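You operate a simulated robot arm through the tools that you are given. There is no shell and no other tool. Be economical: measure what you need, move in short steps, check, and stop when the job is done.

The job below is to be done with a simulated two-armed robot. You get a single attempt, and the scene is never put back.

JOB
On the top of the test bench, fold the blue cloth in half.

Only the result counts: the job must be done as asked and must still hold three seconds after the hand-in. Knocking over, shifting, dropping, spilling or breaking anything else fails it. Flat cloth is picked up by pressing the open fingertips on it (5 to 10 N) and closing them slowly along it; thin cloth reads only 2 to 8 mm in the jaws.

ROBOT AND FRAMES
Two 7-joint arms with two-finger parallel grippers on one trunk, on a base that drives. Base frame: it is fixed to the floor where the robot stands at the start and does not move with it; the origin is under the middle of the robot, x ahead of it, y to its left, z up; the surface under the hand at the start is at about z = 850. Readings come in mm, degrees, newtons and seconds.
The left shoulder is at the start at [60, 144, 926], the right one opposite. With the tool pointing down near the work surface each hand reaches from about 300 to 720 mm from the robot's upright axis, wherever it stands, measured 20 degrees to its own side. Places, roughly: top of the test bench [700, 500, 800]. Payload 1.57 kg a hand.
The TCP of each hand is the grasp point between the finger pads, 30 mm short of the fingertips. In the tool frame z runs along the fingers and y along their closing line. The gripper opens to 110 mm. The fingers are 24 mm wide and 12 mm thick; the gripper's body (48 by 112 mm) begins 78 mm behind the TCP.
Orientation is that of the tool frame in the base frame, as a unit quaternion [x, y, z, w]. With the fingers straight down and closing along the base's y, the tool's x points along the base's -x, its y along +y and its z along -z.

CONTROLS
- The arms move only by the tool move_arm. It takes "left_deltas", "right_deltas" or both (then of equal length, played together; a hand with none holds still); each is a list of rows, each an object of numbers (a shift or turn left out is 0, a gripper value left out holds the last): "x", "y", "z": the shift along the tool's x, y, z in units of 20 mm (1.0 is 20 mm); "rx", "ry", "rz": the turn, a rotation vector about the tool's x, y, z in units of 8 degrees (1.0 is 8 degrees); "grip": the gripper command, from -1 (fully open) to 1 (shut), values between in proportion. In form: [{"x": .., "y": .., "z": .., "rx": .., "ry": .., "rz": .., "grip": ..}, ...]. A call has 1 to 8 rows; each row shifts and turns the commanded pose from where the row before left it, along the tool's axes as they then stand. A call with a number of a shift or a turn outside -1 to 1 is refused whole. Each row takes 0.2 s and may step no farther than 50 mm and 8.6 degrees from the row before; otherwise, or with a gripper value out of range, the whole call is refused. Where a pose cannot be reached the arm comes as near as it can. A force on the tool above 40 N (or 10 N above the force at the start of the call, whichever is more), or a blocked arm, ends the call early, and 0.2 s more pass. The fingers move at their own pace (about 45 mm/s each) and stop on an object; they squeeze with about 24 N. The grip force told is the motor's: it shows also when the fingers shut on nothing. Time passes only in rows, and 0.2 s behind the last, so rows that do not move let the fingers close. It gives the time, the measured TCP pose, the force on the tool (base axes), the opening and the grip force at its end, in the units of the frame above (readings bear some noise), with the torque about the TCP (base axes, N m) and any sound that the robot's microphone picked up, and new pictures: "pictures" is both (left out), scene, wrist or none (wrist: the cameras of the hands that moved).
- Cameras (640 x 400 px; columns grow to the right, rows downward): "scene" is now at [35.8, 18.6, 1521.3]; the picture's right is [0.30, -0.95, 0.00], its down [-0.82, -0.26, -0.52] and it looks along [0.49, 0.15, -0.86] (base axes); focal length 256 px, centre (320, 200). "left" rides on the left gripper at [70, -16, -141] in its tool frame; the picture's right is [0.23, 0.97, 0.00], its down [-0.86, 0.20, -0.48] and it looks along [-0.47, 0.11, 0.88] (tool axes); focal length 222 px, centre (320, 200). "right" rides on the right gripper at [70, 16, -141] in its tool frame; the picture's right is [-0.23, 0.97, 0.00], its down [-0.86, -0.20, -0.48] and it looks along [-0.47, -0.11, 0.88] (tool axes); focal length 222 px, centre (320, 200).
- move_column(by): slides the trunk up (or, below 0, down) by that many mm; the arms and the scene camera ride with it, the base frame stays. It gives what a move gives, with no picture.
- roll_base(legs): drives the robot by 1 to 6 legs, each [ahead, left, turn to the left] in mm, mm and degrees, along the robot's own axes; the way and the turn of a leg run together, so that a leg with both is an arc; at most 1500 mm and 180 degrees a leg. The arms and the cameras ride along, it lands a little off, and it stops where it bumps. It gives what a move gives, and a new picture of the scene camera.
- turn_head(pan, tilt): turns the head with the scene camera to pan (to the left, within 86 degrees either way) and tilt (down, from -29 to 69), counted from straight ahead of the robot. It gives what a move gives, and a new picture of the scene camera.
- pixel_to_xyz(camera, pixels): for up to 12 pixels [column, row] of the newest picture of that camera ("zoom" is the newest enlarged one), the place [x, y, z] in the base frame of the surface seen there, good to about 3 mm. The clock stands still meanwhile.
- inspect(camera, box): a new picture of the part [left, top, right, bottom] of that camera's present view, enlarged. The clock stands still meanwhile.
- close_job(): hands the job in; it is judged then, once.

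Work in short steps. Measure before you move; look again where a grasp or a placing could have gone wrong, and mend it. You have 80 turns and 260 pictures in all, those below and enlarged ones among them. Open the grippers and draw the arms clear of the work before you hand the job in, unless the task says otherwise; then end with one line.

The tools are called after "Call:" as name(argument=value, ...) on one line, values as JSON. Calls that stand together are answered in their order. move_arm: Moves the arms, as the interface text tells. Its arguments: {"type":"object","properties":{"left_deltas":{"type":"array","items":{"type":"object","properties":{"x":{"type":"number"},"y":{"type":"number"},"z":{"type":"number"},"rx":{"type":"number"},"ry":{"type":"number"},"rz":{"type":"number"},"grip":{"type":"number"}}}},"right_deltas":{"type":"array","items":{"type":"object","properties":{"x":{"type":"number"},"y":{"type":"number"},"z":{"type":"number"},"rx":{"type":"number"},"ry":{"type":"number"},"rz":{"type":"number"},"grip":{"type":"number"}}}},"pictures":{"type":"string","enum":["both","scene","wrist","none"]}},"required":[]} The other tools are called the same way: move_column (by) slides the trunk up or down; roll_base (legs) drives the base; turn_head (pan, tilt) turns the head that bears the scene camera; pixel_to_xyz (camera, pixels) gives the place of the surface under pixels of a picture; inspect (camera, box) takes an enlarged picture of a part of a camera's view; close_job () hands the job in.

At the start:

```text
t: 0.0
left_eef_pos: [344.8, 357.2, 1089.5]
left_ee_rot: [0.0, 1.0, 0.0, 0.0]
left_force: [1.0, 0.5, -0.5]
left_torque: [0.0, 0.0, 0.01]
left_width: 110.1
left_finger_force: 0.1
right_eef_pos: [461.0, 11.4, 992.4]
right_ee_rot: [0.0, 1.0, 0.0, 0.0]
right_force: [-0.3, 0.2, -0.3]
right_torque: [-0.03, -0.02, -0.02]
right_width: 109.9
right_finger_force: 0.0
trunk travel left (down, up): [-525.0, 65.0]
robot x, y, heading: [2.1, 2.2, 0.1]
head pan, tilt: [17.4, 58.9]
```

scene: 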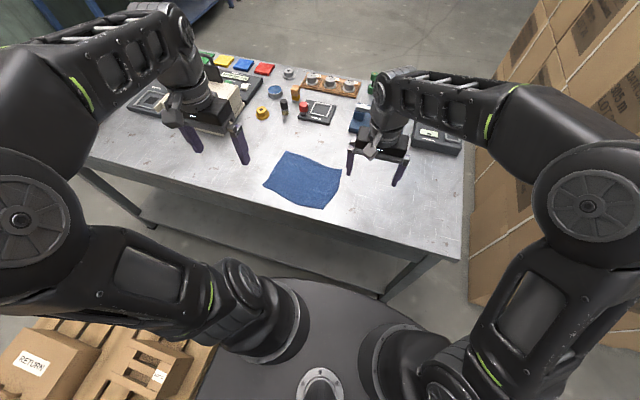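
right: 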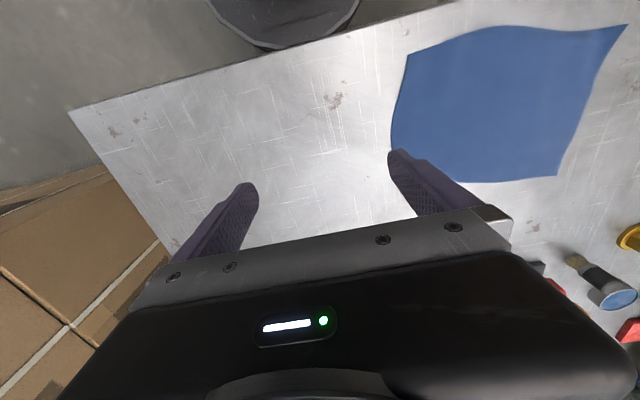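
left: 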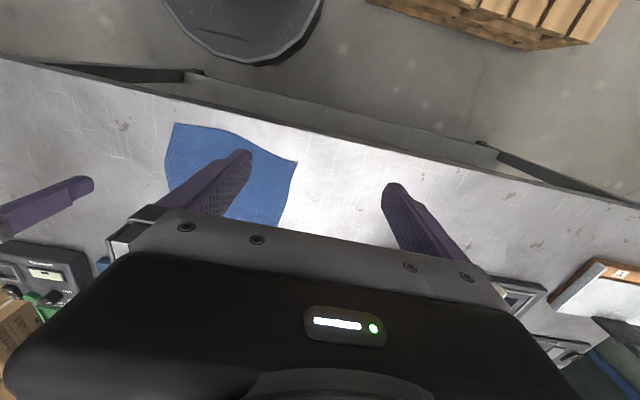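

The blue cloth lies at about (305,180) in the scene picture. I enlarge it to find its corners.

Call:
inspect(camera="scene", box=[240, 130, 368, 210])

Call:
pixel_to_xyz(camera="scene", pixels=[[286, 152], [341, 167], [325, 207], [265, 184], [305, 180], [360, 200], [300, 215], [240, 190], [262, 114], [304, 108]])

```text
5.00 times, centred on (304, 170) of scene
```

zoom: 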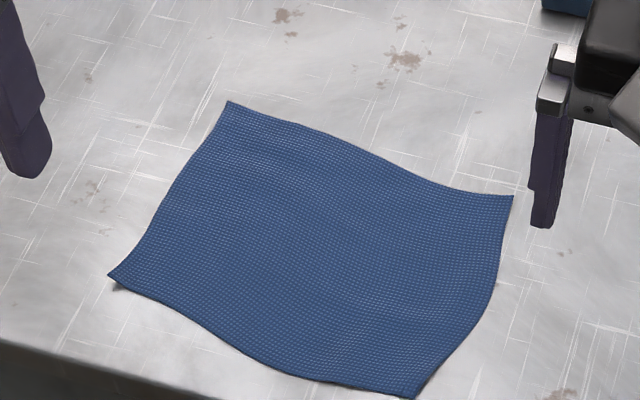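

```text
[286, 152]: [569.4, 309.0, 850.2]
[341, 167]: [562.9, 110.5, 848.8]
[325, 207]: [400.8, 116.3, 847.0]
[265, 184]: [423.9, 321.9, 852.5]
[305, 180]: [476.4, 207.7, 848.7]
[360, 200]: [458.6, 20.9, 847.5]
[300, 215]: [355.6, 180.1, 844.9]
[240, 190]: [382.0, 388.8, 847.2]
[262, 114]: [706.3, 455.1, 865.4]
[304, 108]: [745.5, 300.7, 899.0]
```

The cloth's corners show in the zoom at (228,101), (513,196), (408,398) and (108,275). I measure them and the edge middles precisely.

Call:
pixel_to_xyz(camera="zoom", pixels=[[229, 104], [511, 198], [409, 395], [112, 275], [380, 157], [165, 195], [485, 300], [250, 350], [310, 250], [200, 360], [530, 320], [60, 250]])

```text
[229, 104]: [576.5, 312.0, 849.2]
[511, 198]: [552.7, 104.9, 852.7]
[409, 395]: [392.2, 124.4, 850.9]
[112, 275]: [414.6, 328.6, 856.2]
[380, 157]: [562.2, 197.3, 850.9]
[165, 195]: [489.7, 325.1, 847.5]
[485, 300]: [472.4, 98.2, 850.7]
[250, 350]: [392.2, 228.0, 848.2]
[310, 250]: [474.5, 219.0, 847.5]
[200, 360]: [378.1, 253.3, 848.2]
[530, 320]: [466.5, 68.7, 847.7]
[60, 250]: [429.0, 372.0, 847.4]
```

The cloth is about 206 x 162 mm, turned some 6.4 degrees clockwise. I'll take the two far corners A (576,312) and B (553,105) and fold them to the near edge; first I move both hands above them with the jaws part open.

Call:
move_arm(left_deltas=[{"x": -1, "y": -0.3, "z": 0.4, "grip": 0.3}, {"x": -1, "y": -0.3, "z": 0.4}, {"x": -1, "y": -0.3, "z": 0.4}, {"x": -1, "y": -0.3, "z": 0.4}, {"x": -1, "y": -0.3, "z": 0.4}, {"x": -1, "y": -0.3, "z": 0.4}, {"x": -1, "y": -0.3, "z": 0.4}, {"x": -1, "y": -0.3, "z": 0.4}], right_deltas=[{"x": -0.54, "y": 0.75, "z": 0.2, "grip": 0.3}, {"x": -0.54, "y": 0.75, "z": 0.2}, {"x": -0.54, "y": 0.75, "z": 0.2}, {"x": -0.54, "y": 0.75, "z": 0.2}, {"x": -0.54, "y": 0.75, "z": 0.2}, {"x": -0.54, "y": 0.75, "z": 0.2}, {"x": -0.54, "y": 0.75, "z": 0.2}, {"x": -0.54, "y": 0.75, "z": 0.2}], pictures="none")

```text
t: 1.8
left_eef_pos: [507.5, 308.6, 1024.4]
left_ee_rot: [-0.001, 1.0, -0.001, -0.001]
left_force: [-0.1, -0.7, 0.2]
left_torque: [-0.01, -0.01, 0.01]
left_width: 38.3
left_finger_force: 0.1
right_eef_pos: [547.7, 130.6, 957.3]
right_ee_rot: [-0.001, 1.0, 0.0, 0.0]
right_force: [0.4, -0.4, 0.6]
right_torque: [-0.03, 0.03, 0.0]
right_width: 38.3
right_finger_force: 0.0
trunk travel left (down, up): [-525.0, 65.0]
robot x, y, heading: [2.9, 5.5, 0.0]
head pan, tilt: [17.4, 58.9]
```

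Both are near. I go on to a hover at z = 925 and turn the closing line along the edge.

Call:
move_arm(left_deltas=[{"x": -0.58, "y": -0.22, "z": 0.99}, {"x": -0.58, "y": -0.22, "z": 0.99}, {"x": -0.58, "y": -0.22, "z": 0.99}, {"x": -0.58, "y": -0.22, "z": 0.99}, {"x": -0.58, "y": -0.22, "z": 0.99}, {"rz": 0.8}, {}], right_deltas=[{"z": 0.3}, {"z": 0.3}, {"z": 0.3}, {"z": 0.3}, {"z": 0.3, "y": 0.05}, {"rz": 0.8}, {}])

```text
t: 3.4
left_eef_pos: [564.3, 286.4, 927.5]
left_ee_rot: [0.058, 0.998, 0.0, 0.0]
left_force: [-0.3, -0.3, 0.5]
left_torque: [0.02, -0.01, -0.02]
left_width: 38.3
left_finger_force: 0.0
right_eef_pos: [548.5, 131.7, 929.7]
right_ee_rot: [0.057, 0.998, 0.001, 0.0]
right_force: [-0.5, -0.6, 0.6]
right_torque: [0.02, -0.01, -0.02]
right_width: 38.3
right_finger_force: 0.0
trunk travel left (down, up): [-525.0, 65.0]
robot x, y, heading: [-2.0, -0.2, -0.1]
head pan, tilt: [17.4, 58.9]
```

scene: 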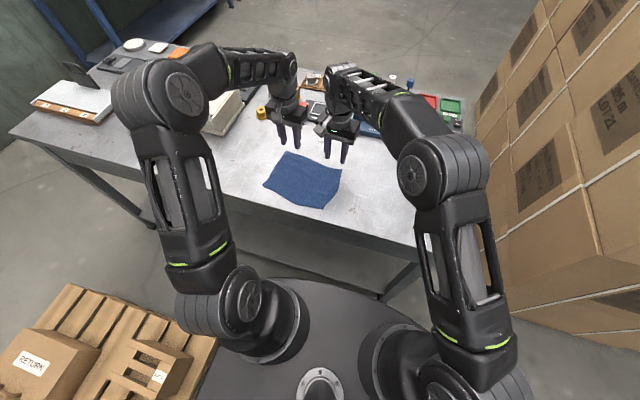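
right: 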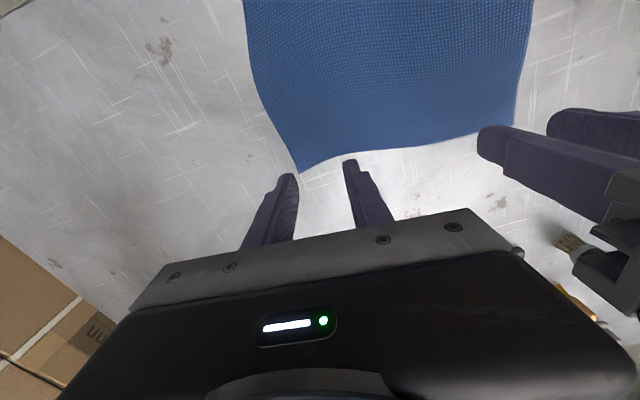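
left: 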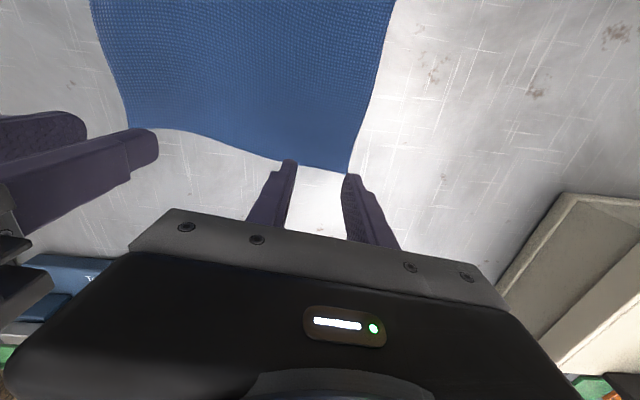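

The fingertips show at (285,178)/(350,163) right and (290,165)/(348,178) left. I check the corners from these closer cameras.

Call:
pixel_to_xyz(camera="right", pixels=[[300, 169], [303, 165], [350, 155], [380, 148], [320, 160], [450, 138], [255, 85]])

Call:
pixel_to_xyz(camera="left", pixels=[[347, 171], [342, 166], [300, 160], [270, 155], [325, 165], [200, 128], [380, 60]])

```text
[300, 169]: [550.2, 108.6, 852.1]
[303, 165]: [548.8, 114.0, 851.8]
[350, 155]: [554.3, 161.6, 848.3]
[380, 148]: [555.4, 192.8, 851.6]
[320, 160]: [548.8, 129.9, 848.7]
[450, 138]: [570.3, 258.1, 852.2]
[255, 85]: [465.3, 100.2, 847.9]
```

```text
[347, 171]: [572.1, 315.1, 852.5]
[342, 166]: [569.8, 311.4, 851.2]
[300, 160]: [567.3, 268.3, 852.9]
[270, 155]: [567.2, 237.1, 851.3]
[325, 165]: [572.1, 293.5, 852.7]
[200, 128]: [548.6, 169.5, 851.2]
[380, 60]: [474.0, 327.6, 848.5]
```

Corners confirmed at B (551,107) and A (573,315). I shift a few mm and descend to just above contact (fingertips at 850, TCP 880).

Call:
move_arm(left_deltas=[{"x": 0.15, "y": 0.1, "z": 0.6}, {"z": 0.6}, {"z": 0.6}, {"z": 0.45}, {"z": 0.15}], right_deltas=[{"x": 0.2, "z": 0.65}, {"z": 0.6}, {"z": 0.65}, {"z": 0.5}, {"z": 0.15}], pictures="wrist")

```text
t: 4.6
left_eef_pos: [561.4, 289.4, 881.9]
left_ee_rot: [0.055, 0.998, 0.001, 0.003]
left_force: [-1.6, 1.4, 16.2]
left_torque: [0.03, 0.05, -0.01]
left_width: 38.5
left_finger_force: 0.0
right_eef_pos: [541.9, 131.5, 881.6]
right_ee_rot: [0.055, 0.998, 0.001, 0.002]
right_force: [2.3, -1.0, 7.1]
right_torque: [-0.07, -0.01, 0.04]
right_width: 38.5
right_finger_force: 0.1
trunk travel left (down, up): [-525.0, 65.0]
robot x, y, heading: [2.4, -2.6, -0.1]
head pan, tilt: [17.4, 58.9]
```

right: 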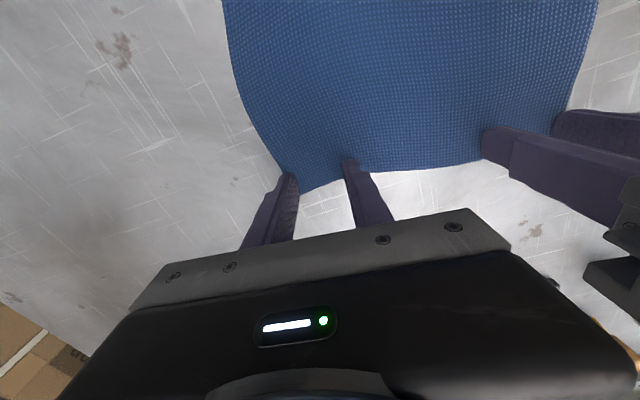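
left: 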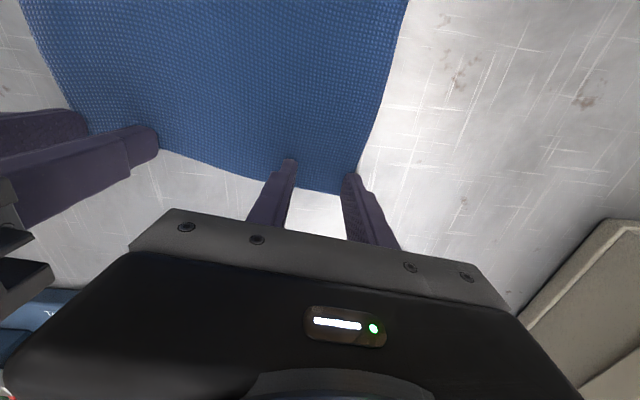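

Both touch (16 N left, 7 N right), but the outer fingers sit right at the corners. I lift 6 mm, shift each hand 7 mm inward and press again more gently.

Call:
move_arm(left_deltas=[{"z": -0.4}, {"y": -0.35}, {"z": 0.2}, {"z": 0.13}, {}], right_deltas=[{"z": -0.4}, {"y": 0.35}, {"z": 0.25}, {"z": 0.15}, {}], pictures="wrist")

```text
t: 5.8
left_eef_pos: [560.5, 280.7, 880.3]
left_ee_rot: [0.055, 0.998, 0.0, 0.002]
left_force: [1.4, 0.5, 6.3]
left_torque: [0.06, -0.04, 0.0]
left_width: 38.8
left_finger_force: 0.1
right_eef_pos: [544.1, 139.3, 881.8]
right_ee_rot: [0.056, 0.998, 0.002, 0.002]
right_force: [0.6, 0.2, 14.4]
right_torque: [-0.17, 0.09, 0.01]
right_width: 38.7
right_finger_force: 0.1
trunk travel left (down, up): [-525.0, 65.0]
robot x, y, heading: [-0.6, 0.7, -0.1]
head pan, tilt: [17.4, 58.9]
```

right: 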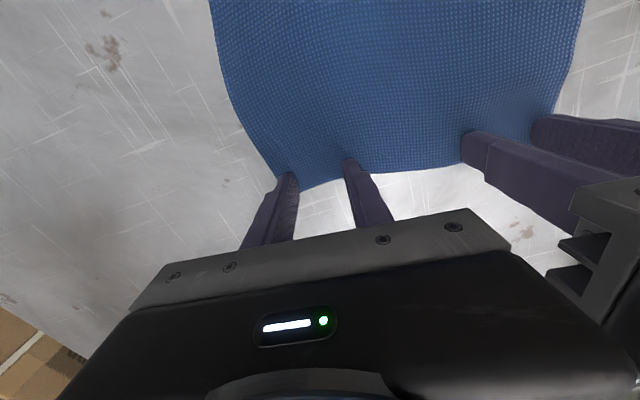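
left: 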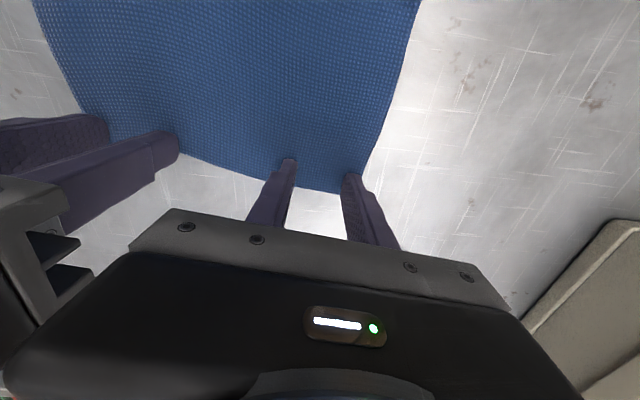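

Forces are 6 N left and 14 N right. I ease the right by 1 mm and close both slowly along the cloth.

Call:
move_arm(left_deltas=[{"grip": 0.35}, {"grip": 0.45}, {"grip": 0.55}, {"grip": 0.65}, {"grip": 0.75}, {"grip": 0.85}, {"grip": 0.95}, {"grip": 1}], right_deltas=[{"z": -0.05, "grip": 0.35}, {"grip": 0.45}, {"grip": 0.55}, {"grip": 0.65}, {"grip": 0.75}, {"grip": 0.85}, {"grip": 0.95}, {"grip": 1}], pictures="wrist")

```text
t: 7.6
left_eef_pos: [558.7, 281.4, 881.8]
left_ee_rot: [0.056, 0.998, 0.001, 0.001]
left_force: [0.6, -1.4, 15.3]
left_torque: [-0.01, -0.02, 0.01]
left_width: 2.3
left_finger_force: 18.8
right_eef_pos: [543.1, 139.8, 881.2]
right_ee_rot: [0.055, 0.998, 0.001, 0.001]
right_force: [-0.4, 1.9, 9.6]
right_torque: [0.01, 0.05, -0.02]
right_width: 2.2
right_finger_force: 18.8
trunk travel left (down, up): [-525.0, 65.0]
robot x, y, heading: [1.8, 1.8, 0.2]
head pan, tilt: [17.4, 58.9]
```

right: 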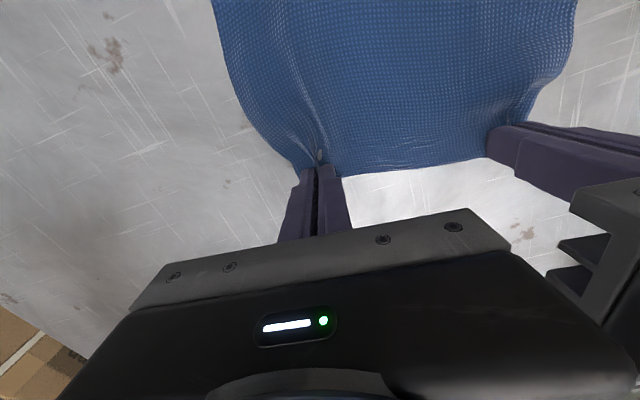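
left: 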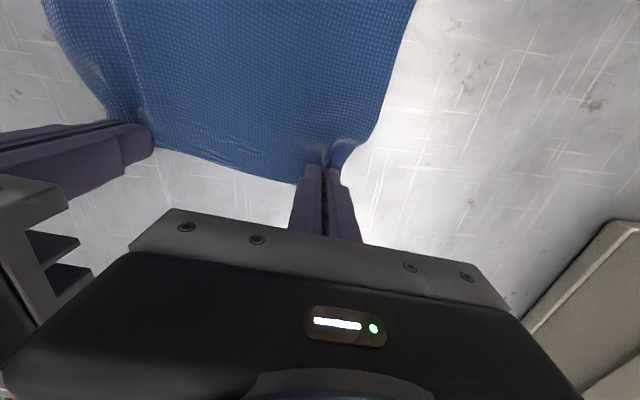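

Both jaws read about 2.2 mm with cloth bunched in them. I lift 30 mm slowly and check that it comes along.

Call:
move_arm(left_deltas=[{}, {"z": -0.3}, {"z": -0.4, "x": 0.1}, {"z": -0.4, "x": 0.2}, {"z": -0.4, "x": 0.2}], right_deltas=[{}, {"z": -0.3}, {"z": -0.4, "x": 0.1}, {"z": -0.4, "x": 0.2}, {"z": -0.4, "x": 0.2}])

```text
t: 8.8
left_eef_pos: [551.3, 282.2, 910.4]
left_ee_rot: [0.056, 0.998, 0.001, -0.001]
left_force: [-0.6, -1.3, 0.6]
left_torque: [-0.06, 0.0, -0.01]
left_width: 2.1
left_finger_force: 23.8
right_eef_pos: [535.2, 140.7, 910.1]
right_ee_rot: [0.055, 0.998, 0.001, 0.0]
right_force: [-0.1, 0.9, 0.1]
right_torque: [0.03, -0.02, 0.02]
right_width: 2.1
right_finger_force: 24.4
trunk travel left (down, up): [-525.0, 65.0]
robot x, y, heading: [0.6, -2.3, 0.0]
head pan, tilt: [17.4, 58.9]
```

scene: 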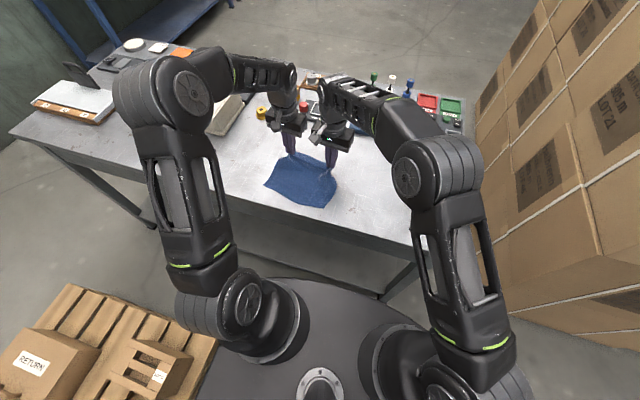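
right: 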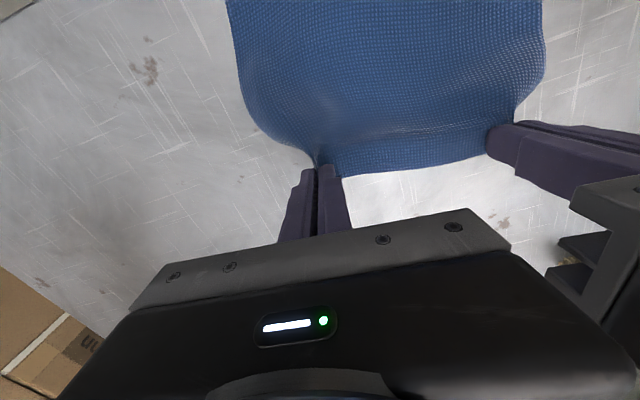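
left: 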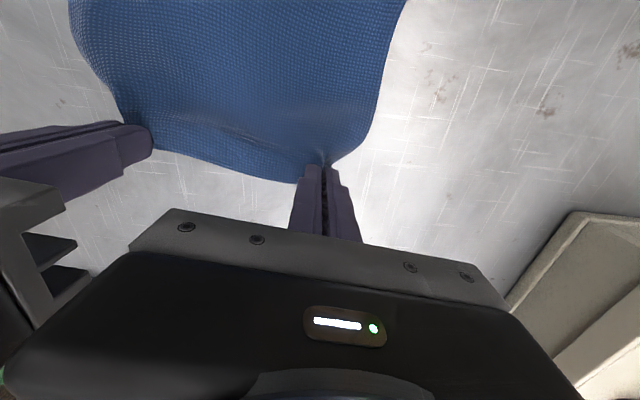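

The cloth is held by both and rises. I now carry the edge along an arc toward the near side, leaning the hands toward the robot as the flap turns over.

Call:
move_arm(left_deltas=[{"x": 0.305, "z": -0.345, "ry": -0.5}, {"x": 0.38, "z": -0.37, "ry": -0.5}, {"x": 0.4, "z": -0.39, "ry": -0.5}, {"x": 0.39, "z": -0.365, "ry": -0.5}, {"x": 0.42, "z": -0.35, "ry": -0.5}, {"x": 0.46, "z": -0.337, "ry": -0.5}, {"x": 0.5, "z": -0.338, "ry": -0.5}, {"x": 0.52, "z": -0.27, "ry": -0.5}], right_deltas=[{"x": 0.305, "z": -0.345, "ry": -0.5}, {"x": 0.38, "z": -0.37, "ry": -0.5}, {"x": 0.4, "z": -0.39, "ry": -0.5}, {"x": 0.39, "z": -0.365, "ry": -0.5}, {"x": 0.42, "z": -0.35, "ry": -0.5}, {"x": 0.46, "z": -0.337, "ry": -0.5}, {"x": 0.5, "z": -0.338, "ry": -0.5}, {"x": 0.52, "z": -0.27, "ry": -0.5}])

```text
t: 10.6
left_eef_pos: [473.3, 293.1, 945.8]
left_ee_rot: [0.054, 0.96, -0.016, 0.276]
left_force: [0.6, -2.1, 0.3]
left_torque: [-0.04, -0.02, 0.0]
left_width: 2.3
left_finger_force: 23.9
right_eef_pos: [457.4, 148.9, 945.1]
right_ee_rot: [0.054, 0.96, -0.015, 0.275]
right_force: [-0.3, 1.9, -0.9]
right_torque: [0.07, 0.0, 0.06]
right_width: 2.1
right_finger_force: 23.2
trunk travel left (down, up): [-525.0, 65.0]
robot x, y, heading: [-0.3, 0.2, 0.2]
head pan, tilt: [17.4, 58.9]
```

scene: 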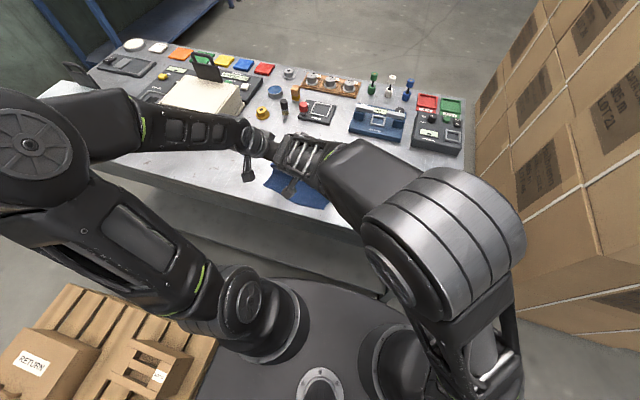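
right: 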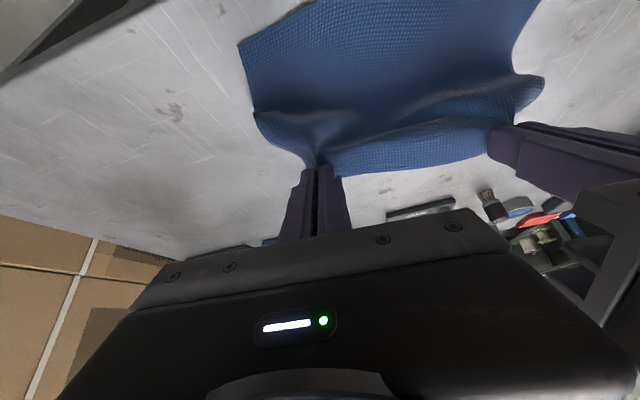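
left: 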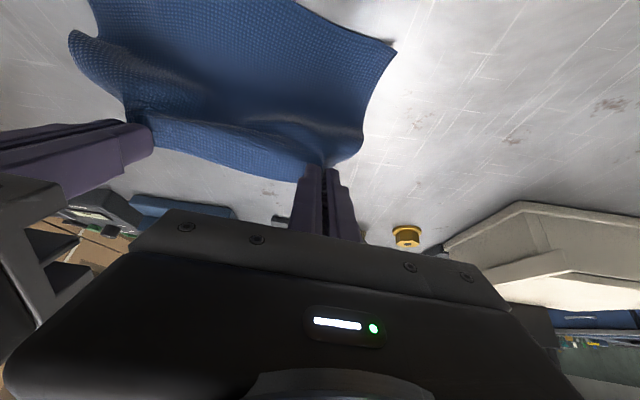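

The flap stands up well. I check that the near corners of the cloth have not slid.

Call:
pixel_to_xyz(camera="left", pixels=[[393, 46], [300, 3]])

Call:
pixel_to_xyz(camera="right", pixels=[[242, 46], [300, 12], [256, 112]])

```text
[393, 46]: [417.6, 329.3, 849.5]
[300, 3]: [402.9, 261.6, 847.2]
```

```text
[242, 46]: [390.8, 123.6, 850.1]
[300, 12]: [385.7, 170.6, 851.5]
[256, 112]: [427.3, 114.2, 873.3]
```

The near corners are still at (418,329) and (391,124). I carry on over and down to about 20 mm above the bench.

Call:
move_arm(left_deltas=[{"x": 0.54, "z": -0.285, "ry": -0.375}, {"x": 0.73, "z": -0.2, "ry": -0.375}, {"x": 0.765, "z": -0.09, "ry": -0.375}, {"x": 0.785, "z": -0.02, "ry": -0.375}, {"x": 0.75, "z": 0.05, "ry": -0.375}, {"x": 0.685, "z": 0.085, "ry": -0.375}, {"x": 0.545, "z": 0.13}], right_deltas=[{"x": 0.54, "z": -0.285, "ry": -0.375}, {"x": 0.73, "z": -0.2, "ry": -0.375}, {"x": 0.765, "z": -0.09, "ry": -0.375}, {"x": 0.785, "z": -0.02, "ry": -0.375}, {"x": 0.75, "z": 0.05, "ry": -0.375}, {"x": 0.685, "z": 0.085, "ry": -0.375}, {"x": 0.545, "z": 0.13}])

```text
t: 11.8
left_eef_pos: [445.8, 303.6, 915.3]
left_ee_rot: [0.067, 0.917, -0.032, 0.392]
left_force: [-0.4, -21.7, -0.6]
left_torque: [-0.59, 0.04, -0.39]
left_width: 1.6
left_finger_force: 23.6
left hand out of reach, approached as far as the arm can: row 3, 4, 5, 6
right_eef_pos: [432.1, 129.9, 906.3]
right_ee_rot: [0.106, 0.923, -0.017, 0.369]
right_force: [0.9, 22.8, 1.2]
right_torque: [0.51, -0.05, 0.53]
right_width: 1.6
right_finger_force: 22.9
trunk travel left (down, up): [-525.0, 65.0]
robot x, y, heading: [-0.2, -1.2, 0.1]
head pan, tilt: [17.4, 58.9]
stopped in row 6 (left hand): the force on the tool passed its limit at 49 N (the readings are from after the stop); the commanded pose is now the measured one
```

scene: 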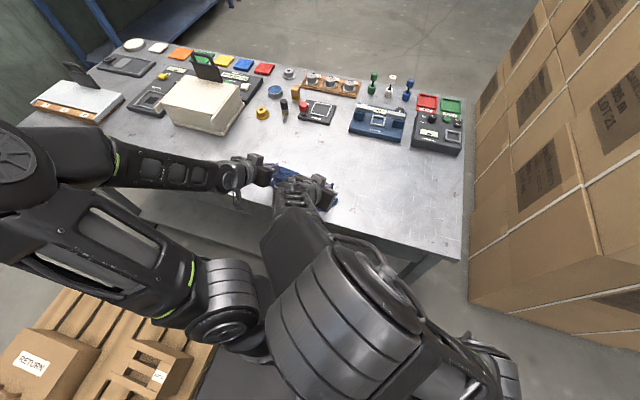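
right: 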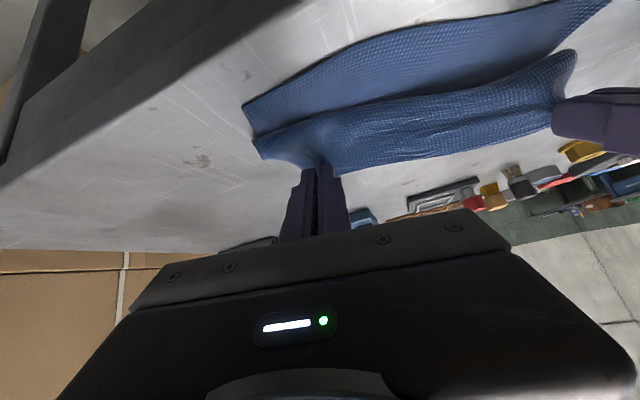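
left: 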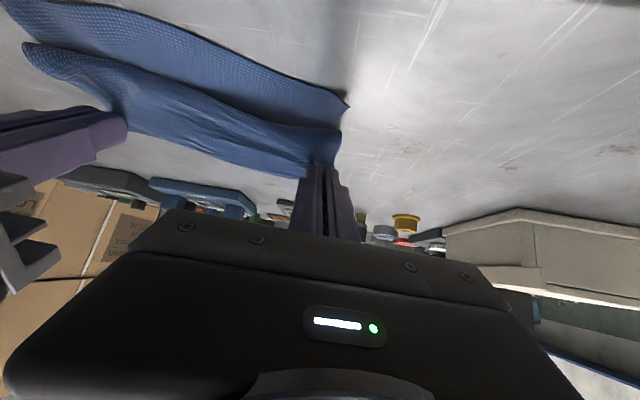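

The left hand reached its inner limit and the cloth was pulled taut sideways (22 N, hands 174 mm apart rather than 144). I relax this by bringing the hands together; the base will then roll back for the rest.

Call:
move_arm(left_deltas=[{"y": -0.12}, {"y": -0.12}, {"y": -0.12}, {"y": -0.1}, {}], right_deltas=[{"y": 0.25}, {"y": 0.25}, {"y": 0.25, "rx": -0.29, "rz": -0.3}, {"y": 0.2, "rx": -0.29, "rz": -0.3}, {}], pictures="none")

```text
t: 13.0
left_eef_pos: [447.5, 307.0, 916.9]
left_ee_rot: [0.062, 0.917, -0.028, 0.392]
left_force: [-0.5, -11.2, -1.0]
left_torque: [-0.23, 0.0, -0.17]
left_width: 1.4
left_finger_force: 23.4
left hand out of reach, approached as far as the arm can: row 2, 4
right_eef_pos: [442.2, 138.6, 903.4]
right_ee_rot: [0.063, 0.928, -0.004, 0.366]
right_force: [-0.3, 9.5, -0.1]
right_torque: [0.21, 0.02, 0.21]
right_width: 1.6
right_finger_force: 23.5
trunk travel left (down, up): [-525.0, 65.0]
robot x, y, heading: [2.9, -0.8, 0.0]
head pan, tilt: [17.4, 58.9]
```

Left is at a joint limit. I reduce its lean a little to free it and bring the right hand further inward.

Call:
move_arm(left_deltas=[{"x": -0.1, "ry": 0.5}, {"x": -0.1, "ry": 0.5}, {"y": -0.15}, {"y": -0.2}, {"y": -0.2}, {}], right_deltas=[{"y": 0.2}, {"y": 0.2}, {"y": 0.2}, {}, {}, {}], pictures="both")

```text
t: 14.4
left_eef_pos: [448.1, 295.0, 918.1]
left_ee_rot: [0.064, 0.942, -0.024, 0.328]
left_force: [0.1, -1.1, 0.4]
left_torque: [-0.04, -0.01, 0.0]
left_width: 1.6
left_finger_force: 23.3
right_eef_pos: [442.5, 151.1, 905.0]
right_ee_rot: [0.062, 0.928, -0.002, 0.368]
right_force: [0.1, 0.5, -1.0]
right_torque: [-0.01, -0.03, 0.0]
right_width: 1.8
right_finger_force: 24.1
trunk travel left (down, up): [-525.0, 65.0]
robot x, y, heading: [1.4, -0.9, 0.2]
head pan, tilt: [17.4, 58.9]
```

scene: 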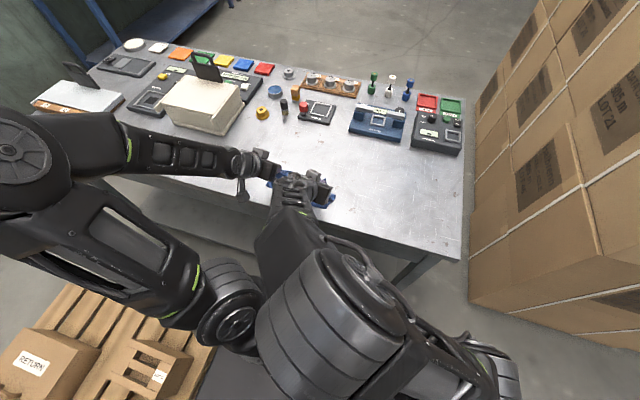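
right: 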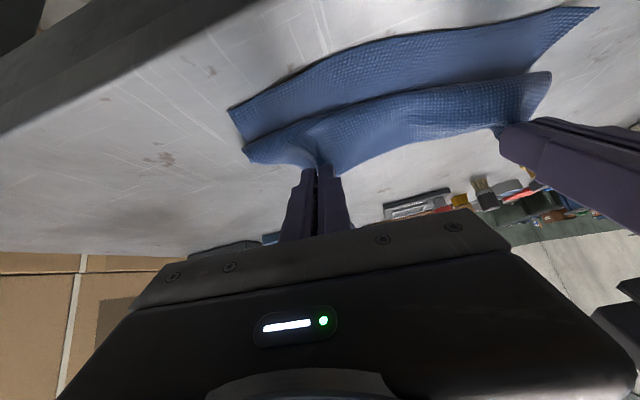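
left: 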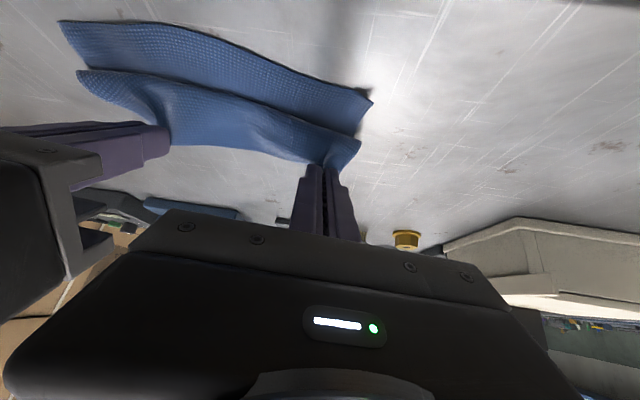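

The tension is gone. I measure the lower corners and the flap corners before rolling back.

Call:
pixel_to_xyz(camera="left", pixels=[[371, 101], [358, 146], [250, 60], [345, 132]])

Call:
pixel_to_xyz(camera="right", pixels=[[231, 112], [248, 155], [400, 43], [594, 10]])

```text
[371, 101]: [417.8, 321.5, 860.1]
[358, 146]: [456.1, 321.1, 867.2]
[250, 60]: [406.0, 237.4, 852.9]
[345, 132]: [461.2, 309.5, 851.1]
```

```text
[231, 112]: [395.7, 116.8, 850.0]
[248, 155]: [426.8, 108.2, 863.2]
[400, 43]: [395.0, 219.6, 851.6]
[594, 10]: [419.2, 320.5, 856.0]
```

Lower corners (418,321) and (396,117) are nearly unmoved; flap corners need some 35–45 mm more. I roll the base back 25 mm with hands held.

Call:
roll_base(legs=[[-25, 0, 0]])

```text
t: 15.2
left_eef_pos: [422.1, 295.9, 920.0]
left_ee_rot: [0.064, 0.942, -0.024, 0.328]
left_force: [-0.5, 0.5, 0.1]
left_torque: [0.02, 0.02, 0.0]
left_width: 1.4
left_finger_force: 23.4
right_eef_pos: [417.5, 151.9, 904.7]
right_ee_rot: [0.062, 0.928, -0.003, 0.368]
right_force: [-1.0, 0.1, 0.2]
right_torque: [0.0, -0.02, 0.0]
right_width: 2.0
right_finger_force: 23.6
trunk travel left (down, up): [-525.0, 65.0]
robot x, y, heading: [-26.6, -0.3, -0.2]
head pan, tilt: [17.4, 58.9]
```

scene: 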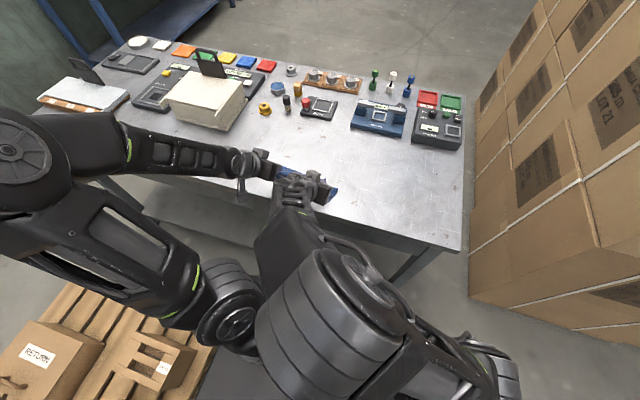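

Rolled 25 mm cleanly. Now I lower the hands to about 20 mm above the bench.

Call:
move_arm(left_deltas=[{"x": 0.23, "z": 0.29}, {"x": 0.23, "z": 0.29}, {"x": 0.23, "z": 0.29}, {}], right_deltas=[{"x": 0.1, "z": 0.1}, {"x": 0.1, "z": 0.1}, {"x": 0.1, "z": 0.1}, {}], pictures="wrist")

```text
t: 16.2
left_eef_pos: [424.8, 295.7, 899.6]
left_ee_rot: [0.064, 0.942, -0.021, 0.329]
left_force: [0.9, 1.0, -0.5]
left_torque: [0.04, -0.01, -0.02]
left_width: 1.2
left_finger_force: 23.4
left hand out of reach, approached as far as the arm can: row 3
right_eef_pos: [417.5, 151.1, 896.4]
right_ee_rot: [0.063, 0.928, -0.003, 0.367]
right_force: [0.0, 0.1, -0.2]
right_torque: [0.01, -0.03, -0.02]
right_width: 1.7
right_finger_force: 23.5
trunk travel left (down, up): [-525.0, 65.0]
robot x, y, heading: [-26.3, -1.8, -0.0]
head pan, tilt: [17.4, 58.9]
```

right: 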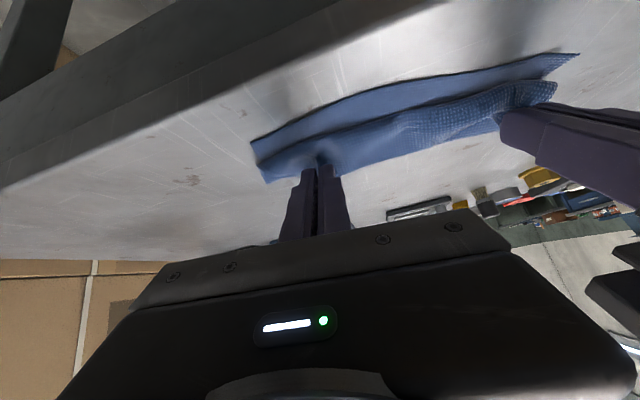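
left: 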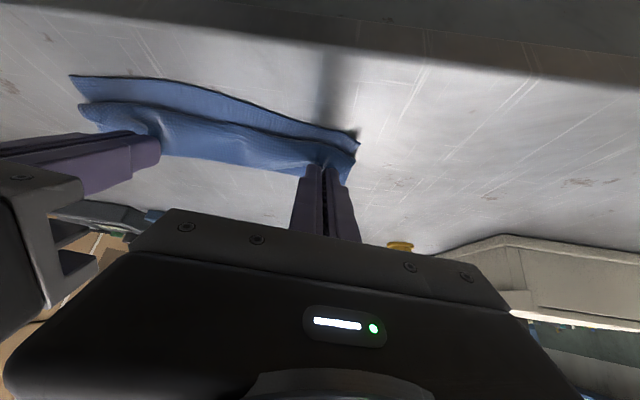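

Flap edge is about 20–30 mm short of the lower edge. I roll back another 20 mm.

Call:
roll_base(legs=[[-20, 0, 0]])

Call:
move_arm(right_deltas=[{"x": 0.3, "z": -0.12}, {"x": 0.3, "z": -0.1}, {}], left_deltas=[{}, {}, {}], pictures="wrist")

```text
t: 17.0
left_eef_pos: [402.6, 296.8, 900.0]
left_ee_rot: [0.064, 0.942, -0.021, 0.33]
left_force: [0.2, 0.8, 0.9]
left_torque: [0.02, -0.02, 0.03]
left_width: 1.5
left_finger_force: 23.3
right_eef_pos: [396.3, 148.9, 895.7]
right_ee_rot: [0.065, 0.928, -0.004, 0.367]
right_force: [0.1, 0.0, 0.3]
right_torque: [-0.01, -0.01, 0.0]
right_width: 1.8
right_finger_force: 23.5
trunk travel left (down, up): [-525.0, 65.0]
robot x, y, heading: [-45.2, -2.5, 0.1]
head pan, tilt: [17.4, 58.9]
```

scene: 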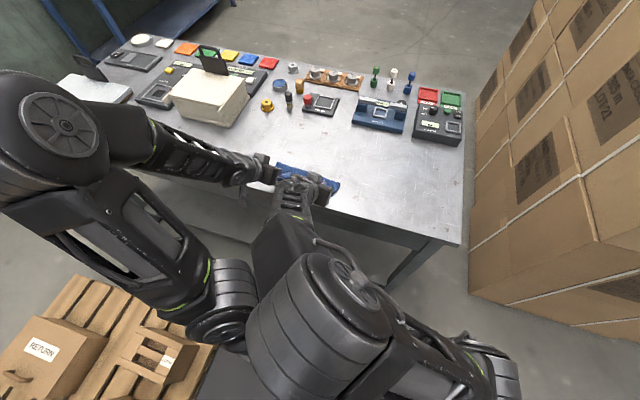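

```text
t: 17.8
left_eef_pos: [403.3, 296.4, 899.8]
left_ee_rot: [0.064, 0.941, -0.021, 0.33]
left_force: [-0.2, -0.8, 0.0]
left_torque: [0.01, 0.01, -0.02]
left_width: 1.3
left_finger_force: 23.2
right_eef_pos: [394.1, 141.4, 888.4]
right_ee_rot: [0.079, 0.929, -0.01, 0.362]
right_force: [-0.2, -0.5, 0.3]
right_torque: [0.02, -0.05, -0.02]
right_width: 1.6
right_finger_force: 23.2
trunk travel left (down, up): [-525.0, 65.0]
robot x, y, heading: [-45.4, 0.2, 0.1]
head pan, tilt: [17.4, 58.9]
```

right: 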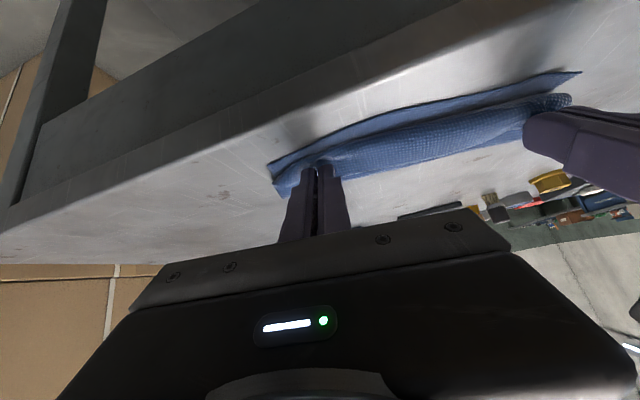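
left: 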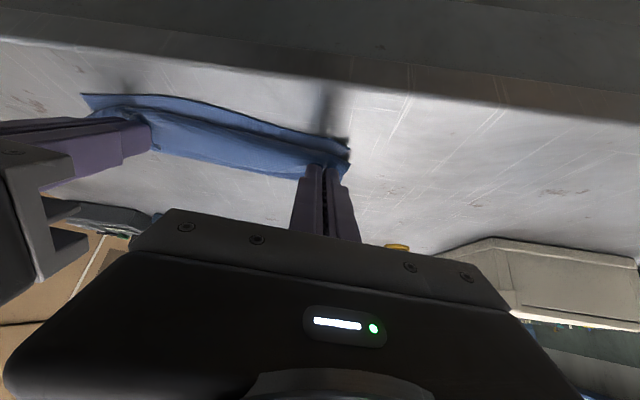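

Both hands hold. I measure the flap edge against the lower edge.

Call:
pixel_to_xyz(camera="left", pixels=[[347, 142], [346, 162], [230, 116], [230, 128], [310, 150]])

Call:
pixel_to_xyz(camera="right", pixels=[[270, 165], [279, 187], [330, 142], [335, 152], [450, 100], [450, 112]])

Call:
inspect(camera="left", box=[60, 60, 380, 260])

Call:
inspect(camera="right", box=[260, 50, 580, 250])

```text
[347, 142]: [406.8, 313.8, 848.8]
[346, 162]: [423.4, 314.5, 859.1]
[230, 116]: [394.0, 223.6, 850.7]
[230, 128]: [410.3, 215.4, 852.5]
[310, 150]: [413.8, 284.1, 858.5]
```

```text
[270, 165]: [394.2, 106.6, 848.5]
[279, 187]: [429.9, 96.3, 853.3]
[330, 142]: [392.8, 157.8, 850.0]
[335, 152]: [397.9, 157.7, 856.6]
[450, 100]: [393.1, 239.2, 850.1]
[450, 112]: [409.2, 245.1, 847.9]
```

```text
2.00 times, centred on (220, 160) of left
```

zoom: 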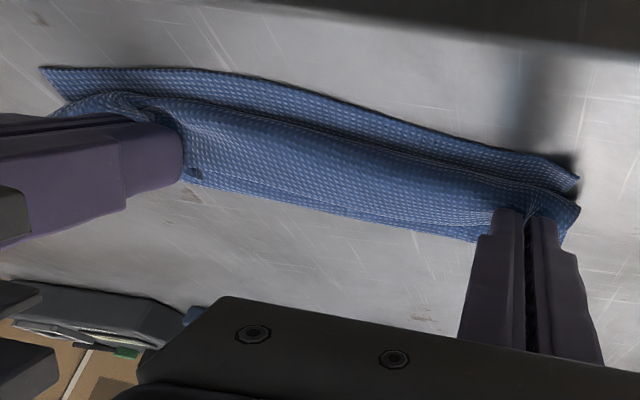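

```text
2.00 times, centred on (420, 150) of right
```

zoom: 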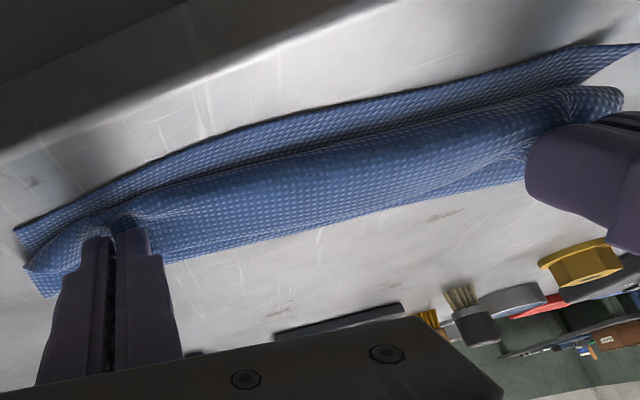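

The flap edge is still 12–16 mm short and the right hand is at its inner limit. I reach both arms 15 mm forward (right also 7 mm left), then roll back 27 mm.

Call:
move_arm(left_deltas=[{"x": -0.3, "z": 0.23}, {"x": -0.29, "z": 0.23}, {}], right_deltas=[{"x": -0.28, "z": 0.2}, {"x": -0.27, "z": 0.2, "y": 0.2}, {"y": 0.15}], pictures="none")

Call:
roll_base(legs=[[-27, 0, 0]])

Call:
inspect(camera="left", box=[60, 60, 380, 260])

Call:
inspect(camera="right", box=[260, 50, 580, 250])

```text
t: 18.6
left_eef_pos: [418.0, 294.3, 900.5]
left_ee_rot: [0.064, 0.942, -0.021, 0.328]
left_force: [-1.0, -0.3, -0.4]
left_torque: [-0.06, 0.03, 0.0]
left_width: 1.4
left_finger_force: 22.9
right_eef_pos: [400.2, 157.9, 893.1]
right_ee_rot: [0.062, 0.928, -0.004, 0.368]
right_force: [0.2, -0.3, 0.6]
right_torque: [-0.02, 0.0, -0.02]
right_width: 1.7
right_finger_force: 23.5
trunk travel left (down, up): [-525.0, 65.0]
robot x, y, heading: [-46.9, -0.2, -0.0]
head pan, tilt: [17.4, 58.9]
```

```text
t: 19.4
left_eef_pos: [390.0, 294.8, 900.3]
left_ee_rot: [0.064, 0.942, -0.021, 0.33]
left_force: [0.4, 0.0, 0.2]
left_torque: [0.0, -0.04, -0.04]
left_width: 1.4
left_finger_force: 23.1
right_eef_pos: [372.1, 157.4, 893.5]
right_ee_rot: [0.063, 0.928, -0.004, 0.368]
right_force: [-0.4, -0.5, 0.1]
right_torque: [0.0, -0.04, 0.01]
right_width: 1.3
right_finger_force: 23.0
trunk travel left (down, up): [-525.0, 65.0]
robot x, y, heading: [-75.8, -3.1, -0.2]
head pan, tilt: [17.4, 58.9]
```

scene: 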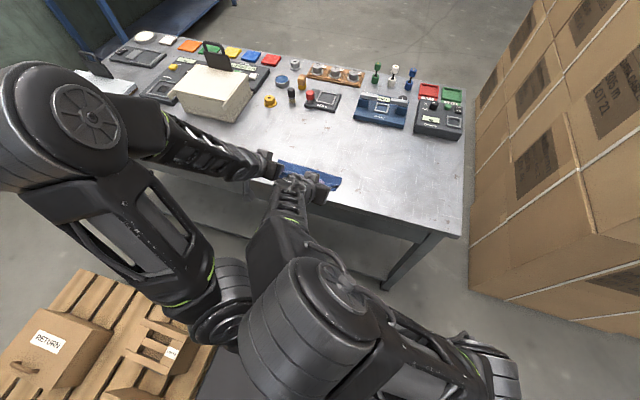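

```text
2.00 times, centred on (220, 160) of left
```

zoom: 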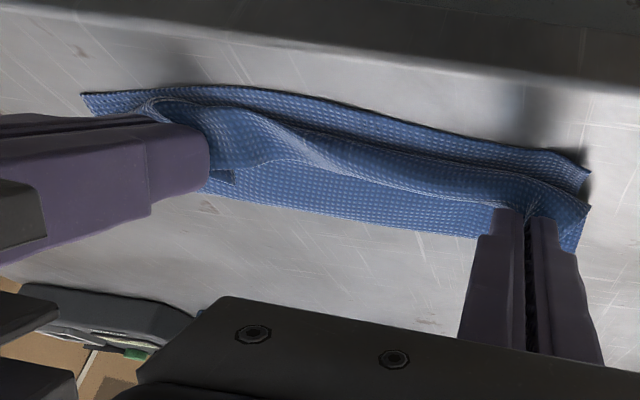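

```text
2.00 times, centred on (420, 150) of right
```

zoom: 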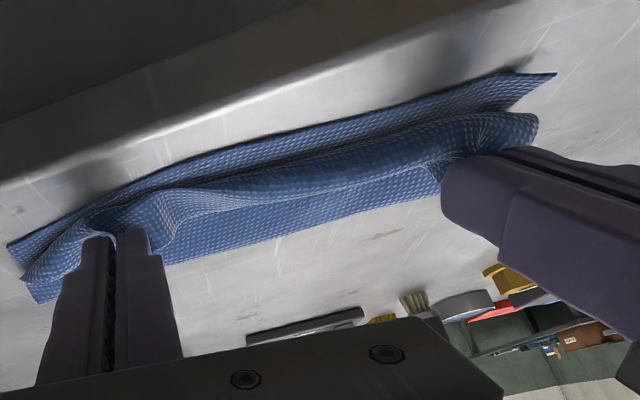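

I measure again: flap and lower corners on both sides.

Call:
pixel_to_xyz(camera="zoom", pixels=[[10, 246], [25, 272], [40, 298], [110, 200], [110, 212], [250, 155], [250, 178]])

Call:
pixel_to_xyz(camera="left", pixels=[[354, 146], [353, 164], [348, 183], [102, 108], [230, 110], [230, 126]])

```text
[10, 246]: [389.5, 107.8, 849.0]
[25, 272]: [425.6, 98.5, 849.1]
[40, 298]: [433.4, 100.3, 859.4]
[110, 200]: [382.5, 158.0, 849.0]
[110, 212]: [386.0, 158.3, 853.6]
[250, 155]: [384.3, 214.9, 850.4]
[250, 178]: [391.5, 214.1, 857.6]
```

```text
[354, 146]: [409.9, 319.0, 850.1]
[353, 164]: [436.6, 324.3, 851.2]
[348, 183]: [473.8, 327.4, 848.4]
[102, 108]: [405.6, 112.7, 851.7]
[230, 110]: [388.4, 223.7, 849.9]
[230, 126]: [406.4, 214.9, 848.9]
```

The right side nearly aligns; the left is about 8–10 mm short and the middle sags. I pull left back 7 mm, spread right by 5 mm, then lower with the column.

Call:
move_arm(left_deltas=[{"x": 0.28, "z": -0.1}, {"x": 0.1, "z": 0.1}, {}], right_deltas=[{"y": -0.15}, {"y": -0.12}, {}], pictures="none")

Call:
move_column(by=-15)

Call:
inspect(camera="left", box=[60, 60, 380, 260])

Call:
inspect(camera="right", box=[260, 50, 580, 250])

```text
t: 20.2
left_eef_pos: [385.2, 295.3, 895.5]
left_ee_rot: [0.063, 0.942, -0.021, 0.329]
left_force: [-0.1, -0.8, -0.5]
left_torque: [-0.06, 0.02, -0.01]
left_width: 1.2
left_finger_force: 23.0
right_eef_pos: [374.1, 151.4, 892.3]
right_ee_rot: [0.065, 0.928, -0.004, 0.367]
right_force: [0.6, -0.2, 1.0]
right_torque: [0.01, 0.03, -0.04]
right_width: 1.6
right_finger_force: 23.5
trunk travel left (down, up): [-525.0, 65.0]
robot x, y, heading: [-70.9, -1.9, 0.1]
head pan, tilt: [17.4, 58.9]
```

```text
t: 20.9
left_eef_pos: [384.7, 295.4, 882.7]
left_ee_rot: [0.064, 0.941, -0.02, 0.331]
left_force: [0.1, 1.5, 9.4]
left_torque: [0.03, -0.09, 0.01]
left_width: 1.4
left_finger_force: 23.3
right_eef_pos: [375.0, 150.4, 881.2]
right_ee_rot: [0.064, 0.926, -0.003, 0.371]
right_force: [5.5, -1.6, 37.3]
right_torque: [-0.16, -0.62, -0.02]
right_width: 2.0
right_finger_force: 22.7
trunk travel left (down, up): [-510.0, 80.0]
robot x, y, heading: [-69.7, 2.2, -0.1]
head pan, tilt: [17.4, 58.9]
```

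```text
2.00 times, centred on (220, 160) of left
```

zoom: 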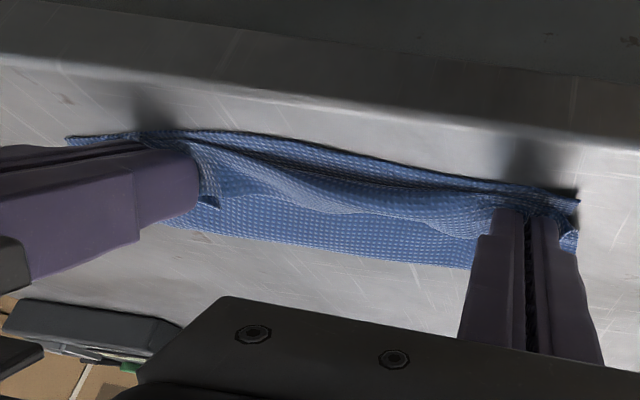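

```text
2.00 times, centred on (420, 150) of right
```

zoom: 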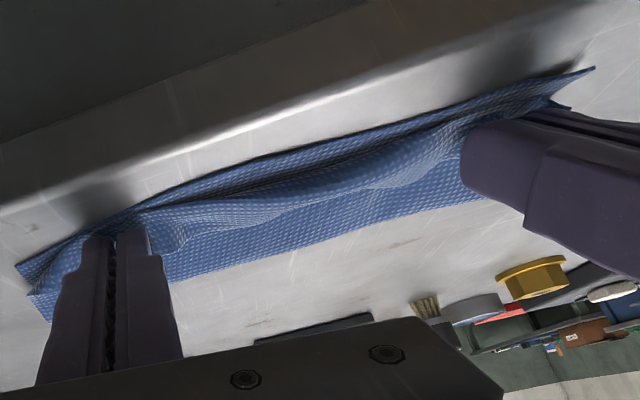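

The tips now rest on the bench (right 37 N, too much). I raise 3 mm on the right, then open slowly to spread the bunch back out.

Call:
move_arm(left_deltas=[{}, {"grip": 0.9}, {"grip": 0.75}, {"grip": 0.6}, {"grip": 0.45}, {"grip": 0.35}, {}], right_deltas=[{"x": -0.14, "z": -0.14}, {"grip": 0.9}, {"grip": 0.75}, {"grip": 0.6}, {"grip": 0.45}, {"grip": 0.35}, {}], pictures="wrist")

```text
t: 22.5
left_eef_pos: [384.6, 295.0, 883.1]
left_ee_rot: [0.063, 0.941, -0.021, 0.332]
left_force: [-1.1, 0.8, 31.1]
left_torque: [-0.07, -0.28, -0.01]
left_width: 17.7
left_finger_force: 0.0
right_eef_pos: [374.1, 149.6, 882.4]
right_ee_rot: [0.066, 0.927, -0.006, 0.368]
right_force: [1.4, 7.3, 24.4]
right_torque: [-0.12, -0.27, 0.1]
right_width: 27.4
right_finger_force: 0.1
trunk travel left (down, up): [-510.0, 80.0]
robot x, y, heading: [-68.9, 1.5, -0.0]
head pan, tilt: [17.4, 58.9]
```

right: 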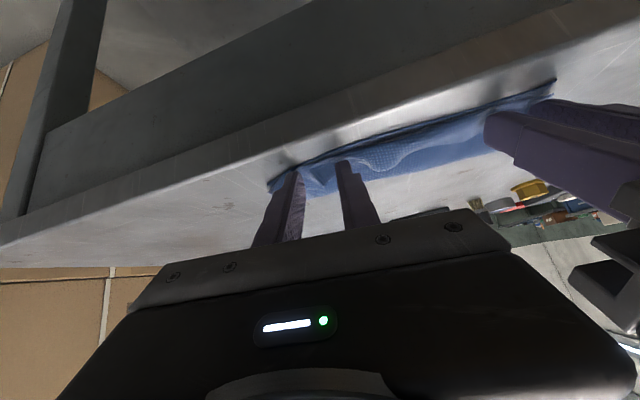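
left: 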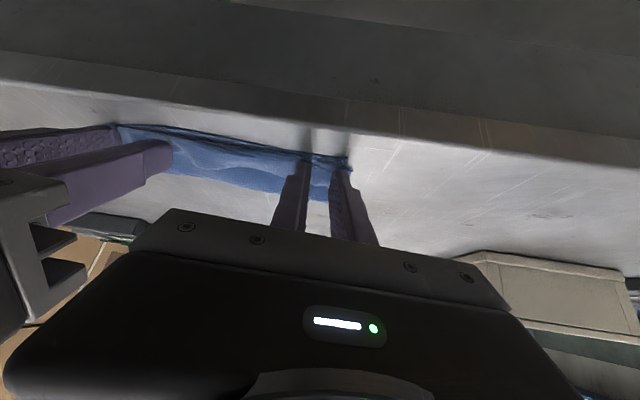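

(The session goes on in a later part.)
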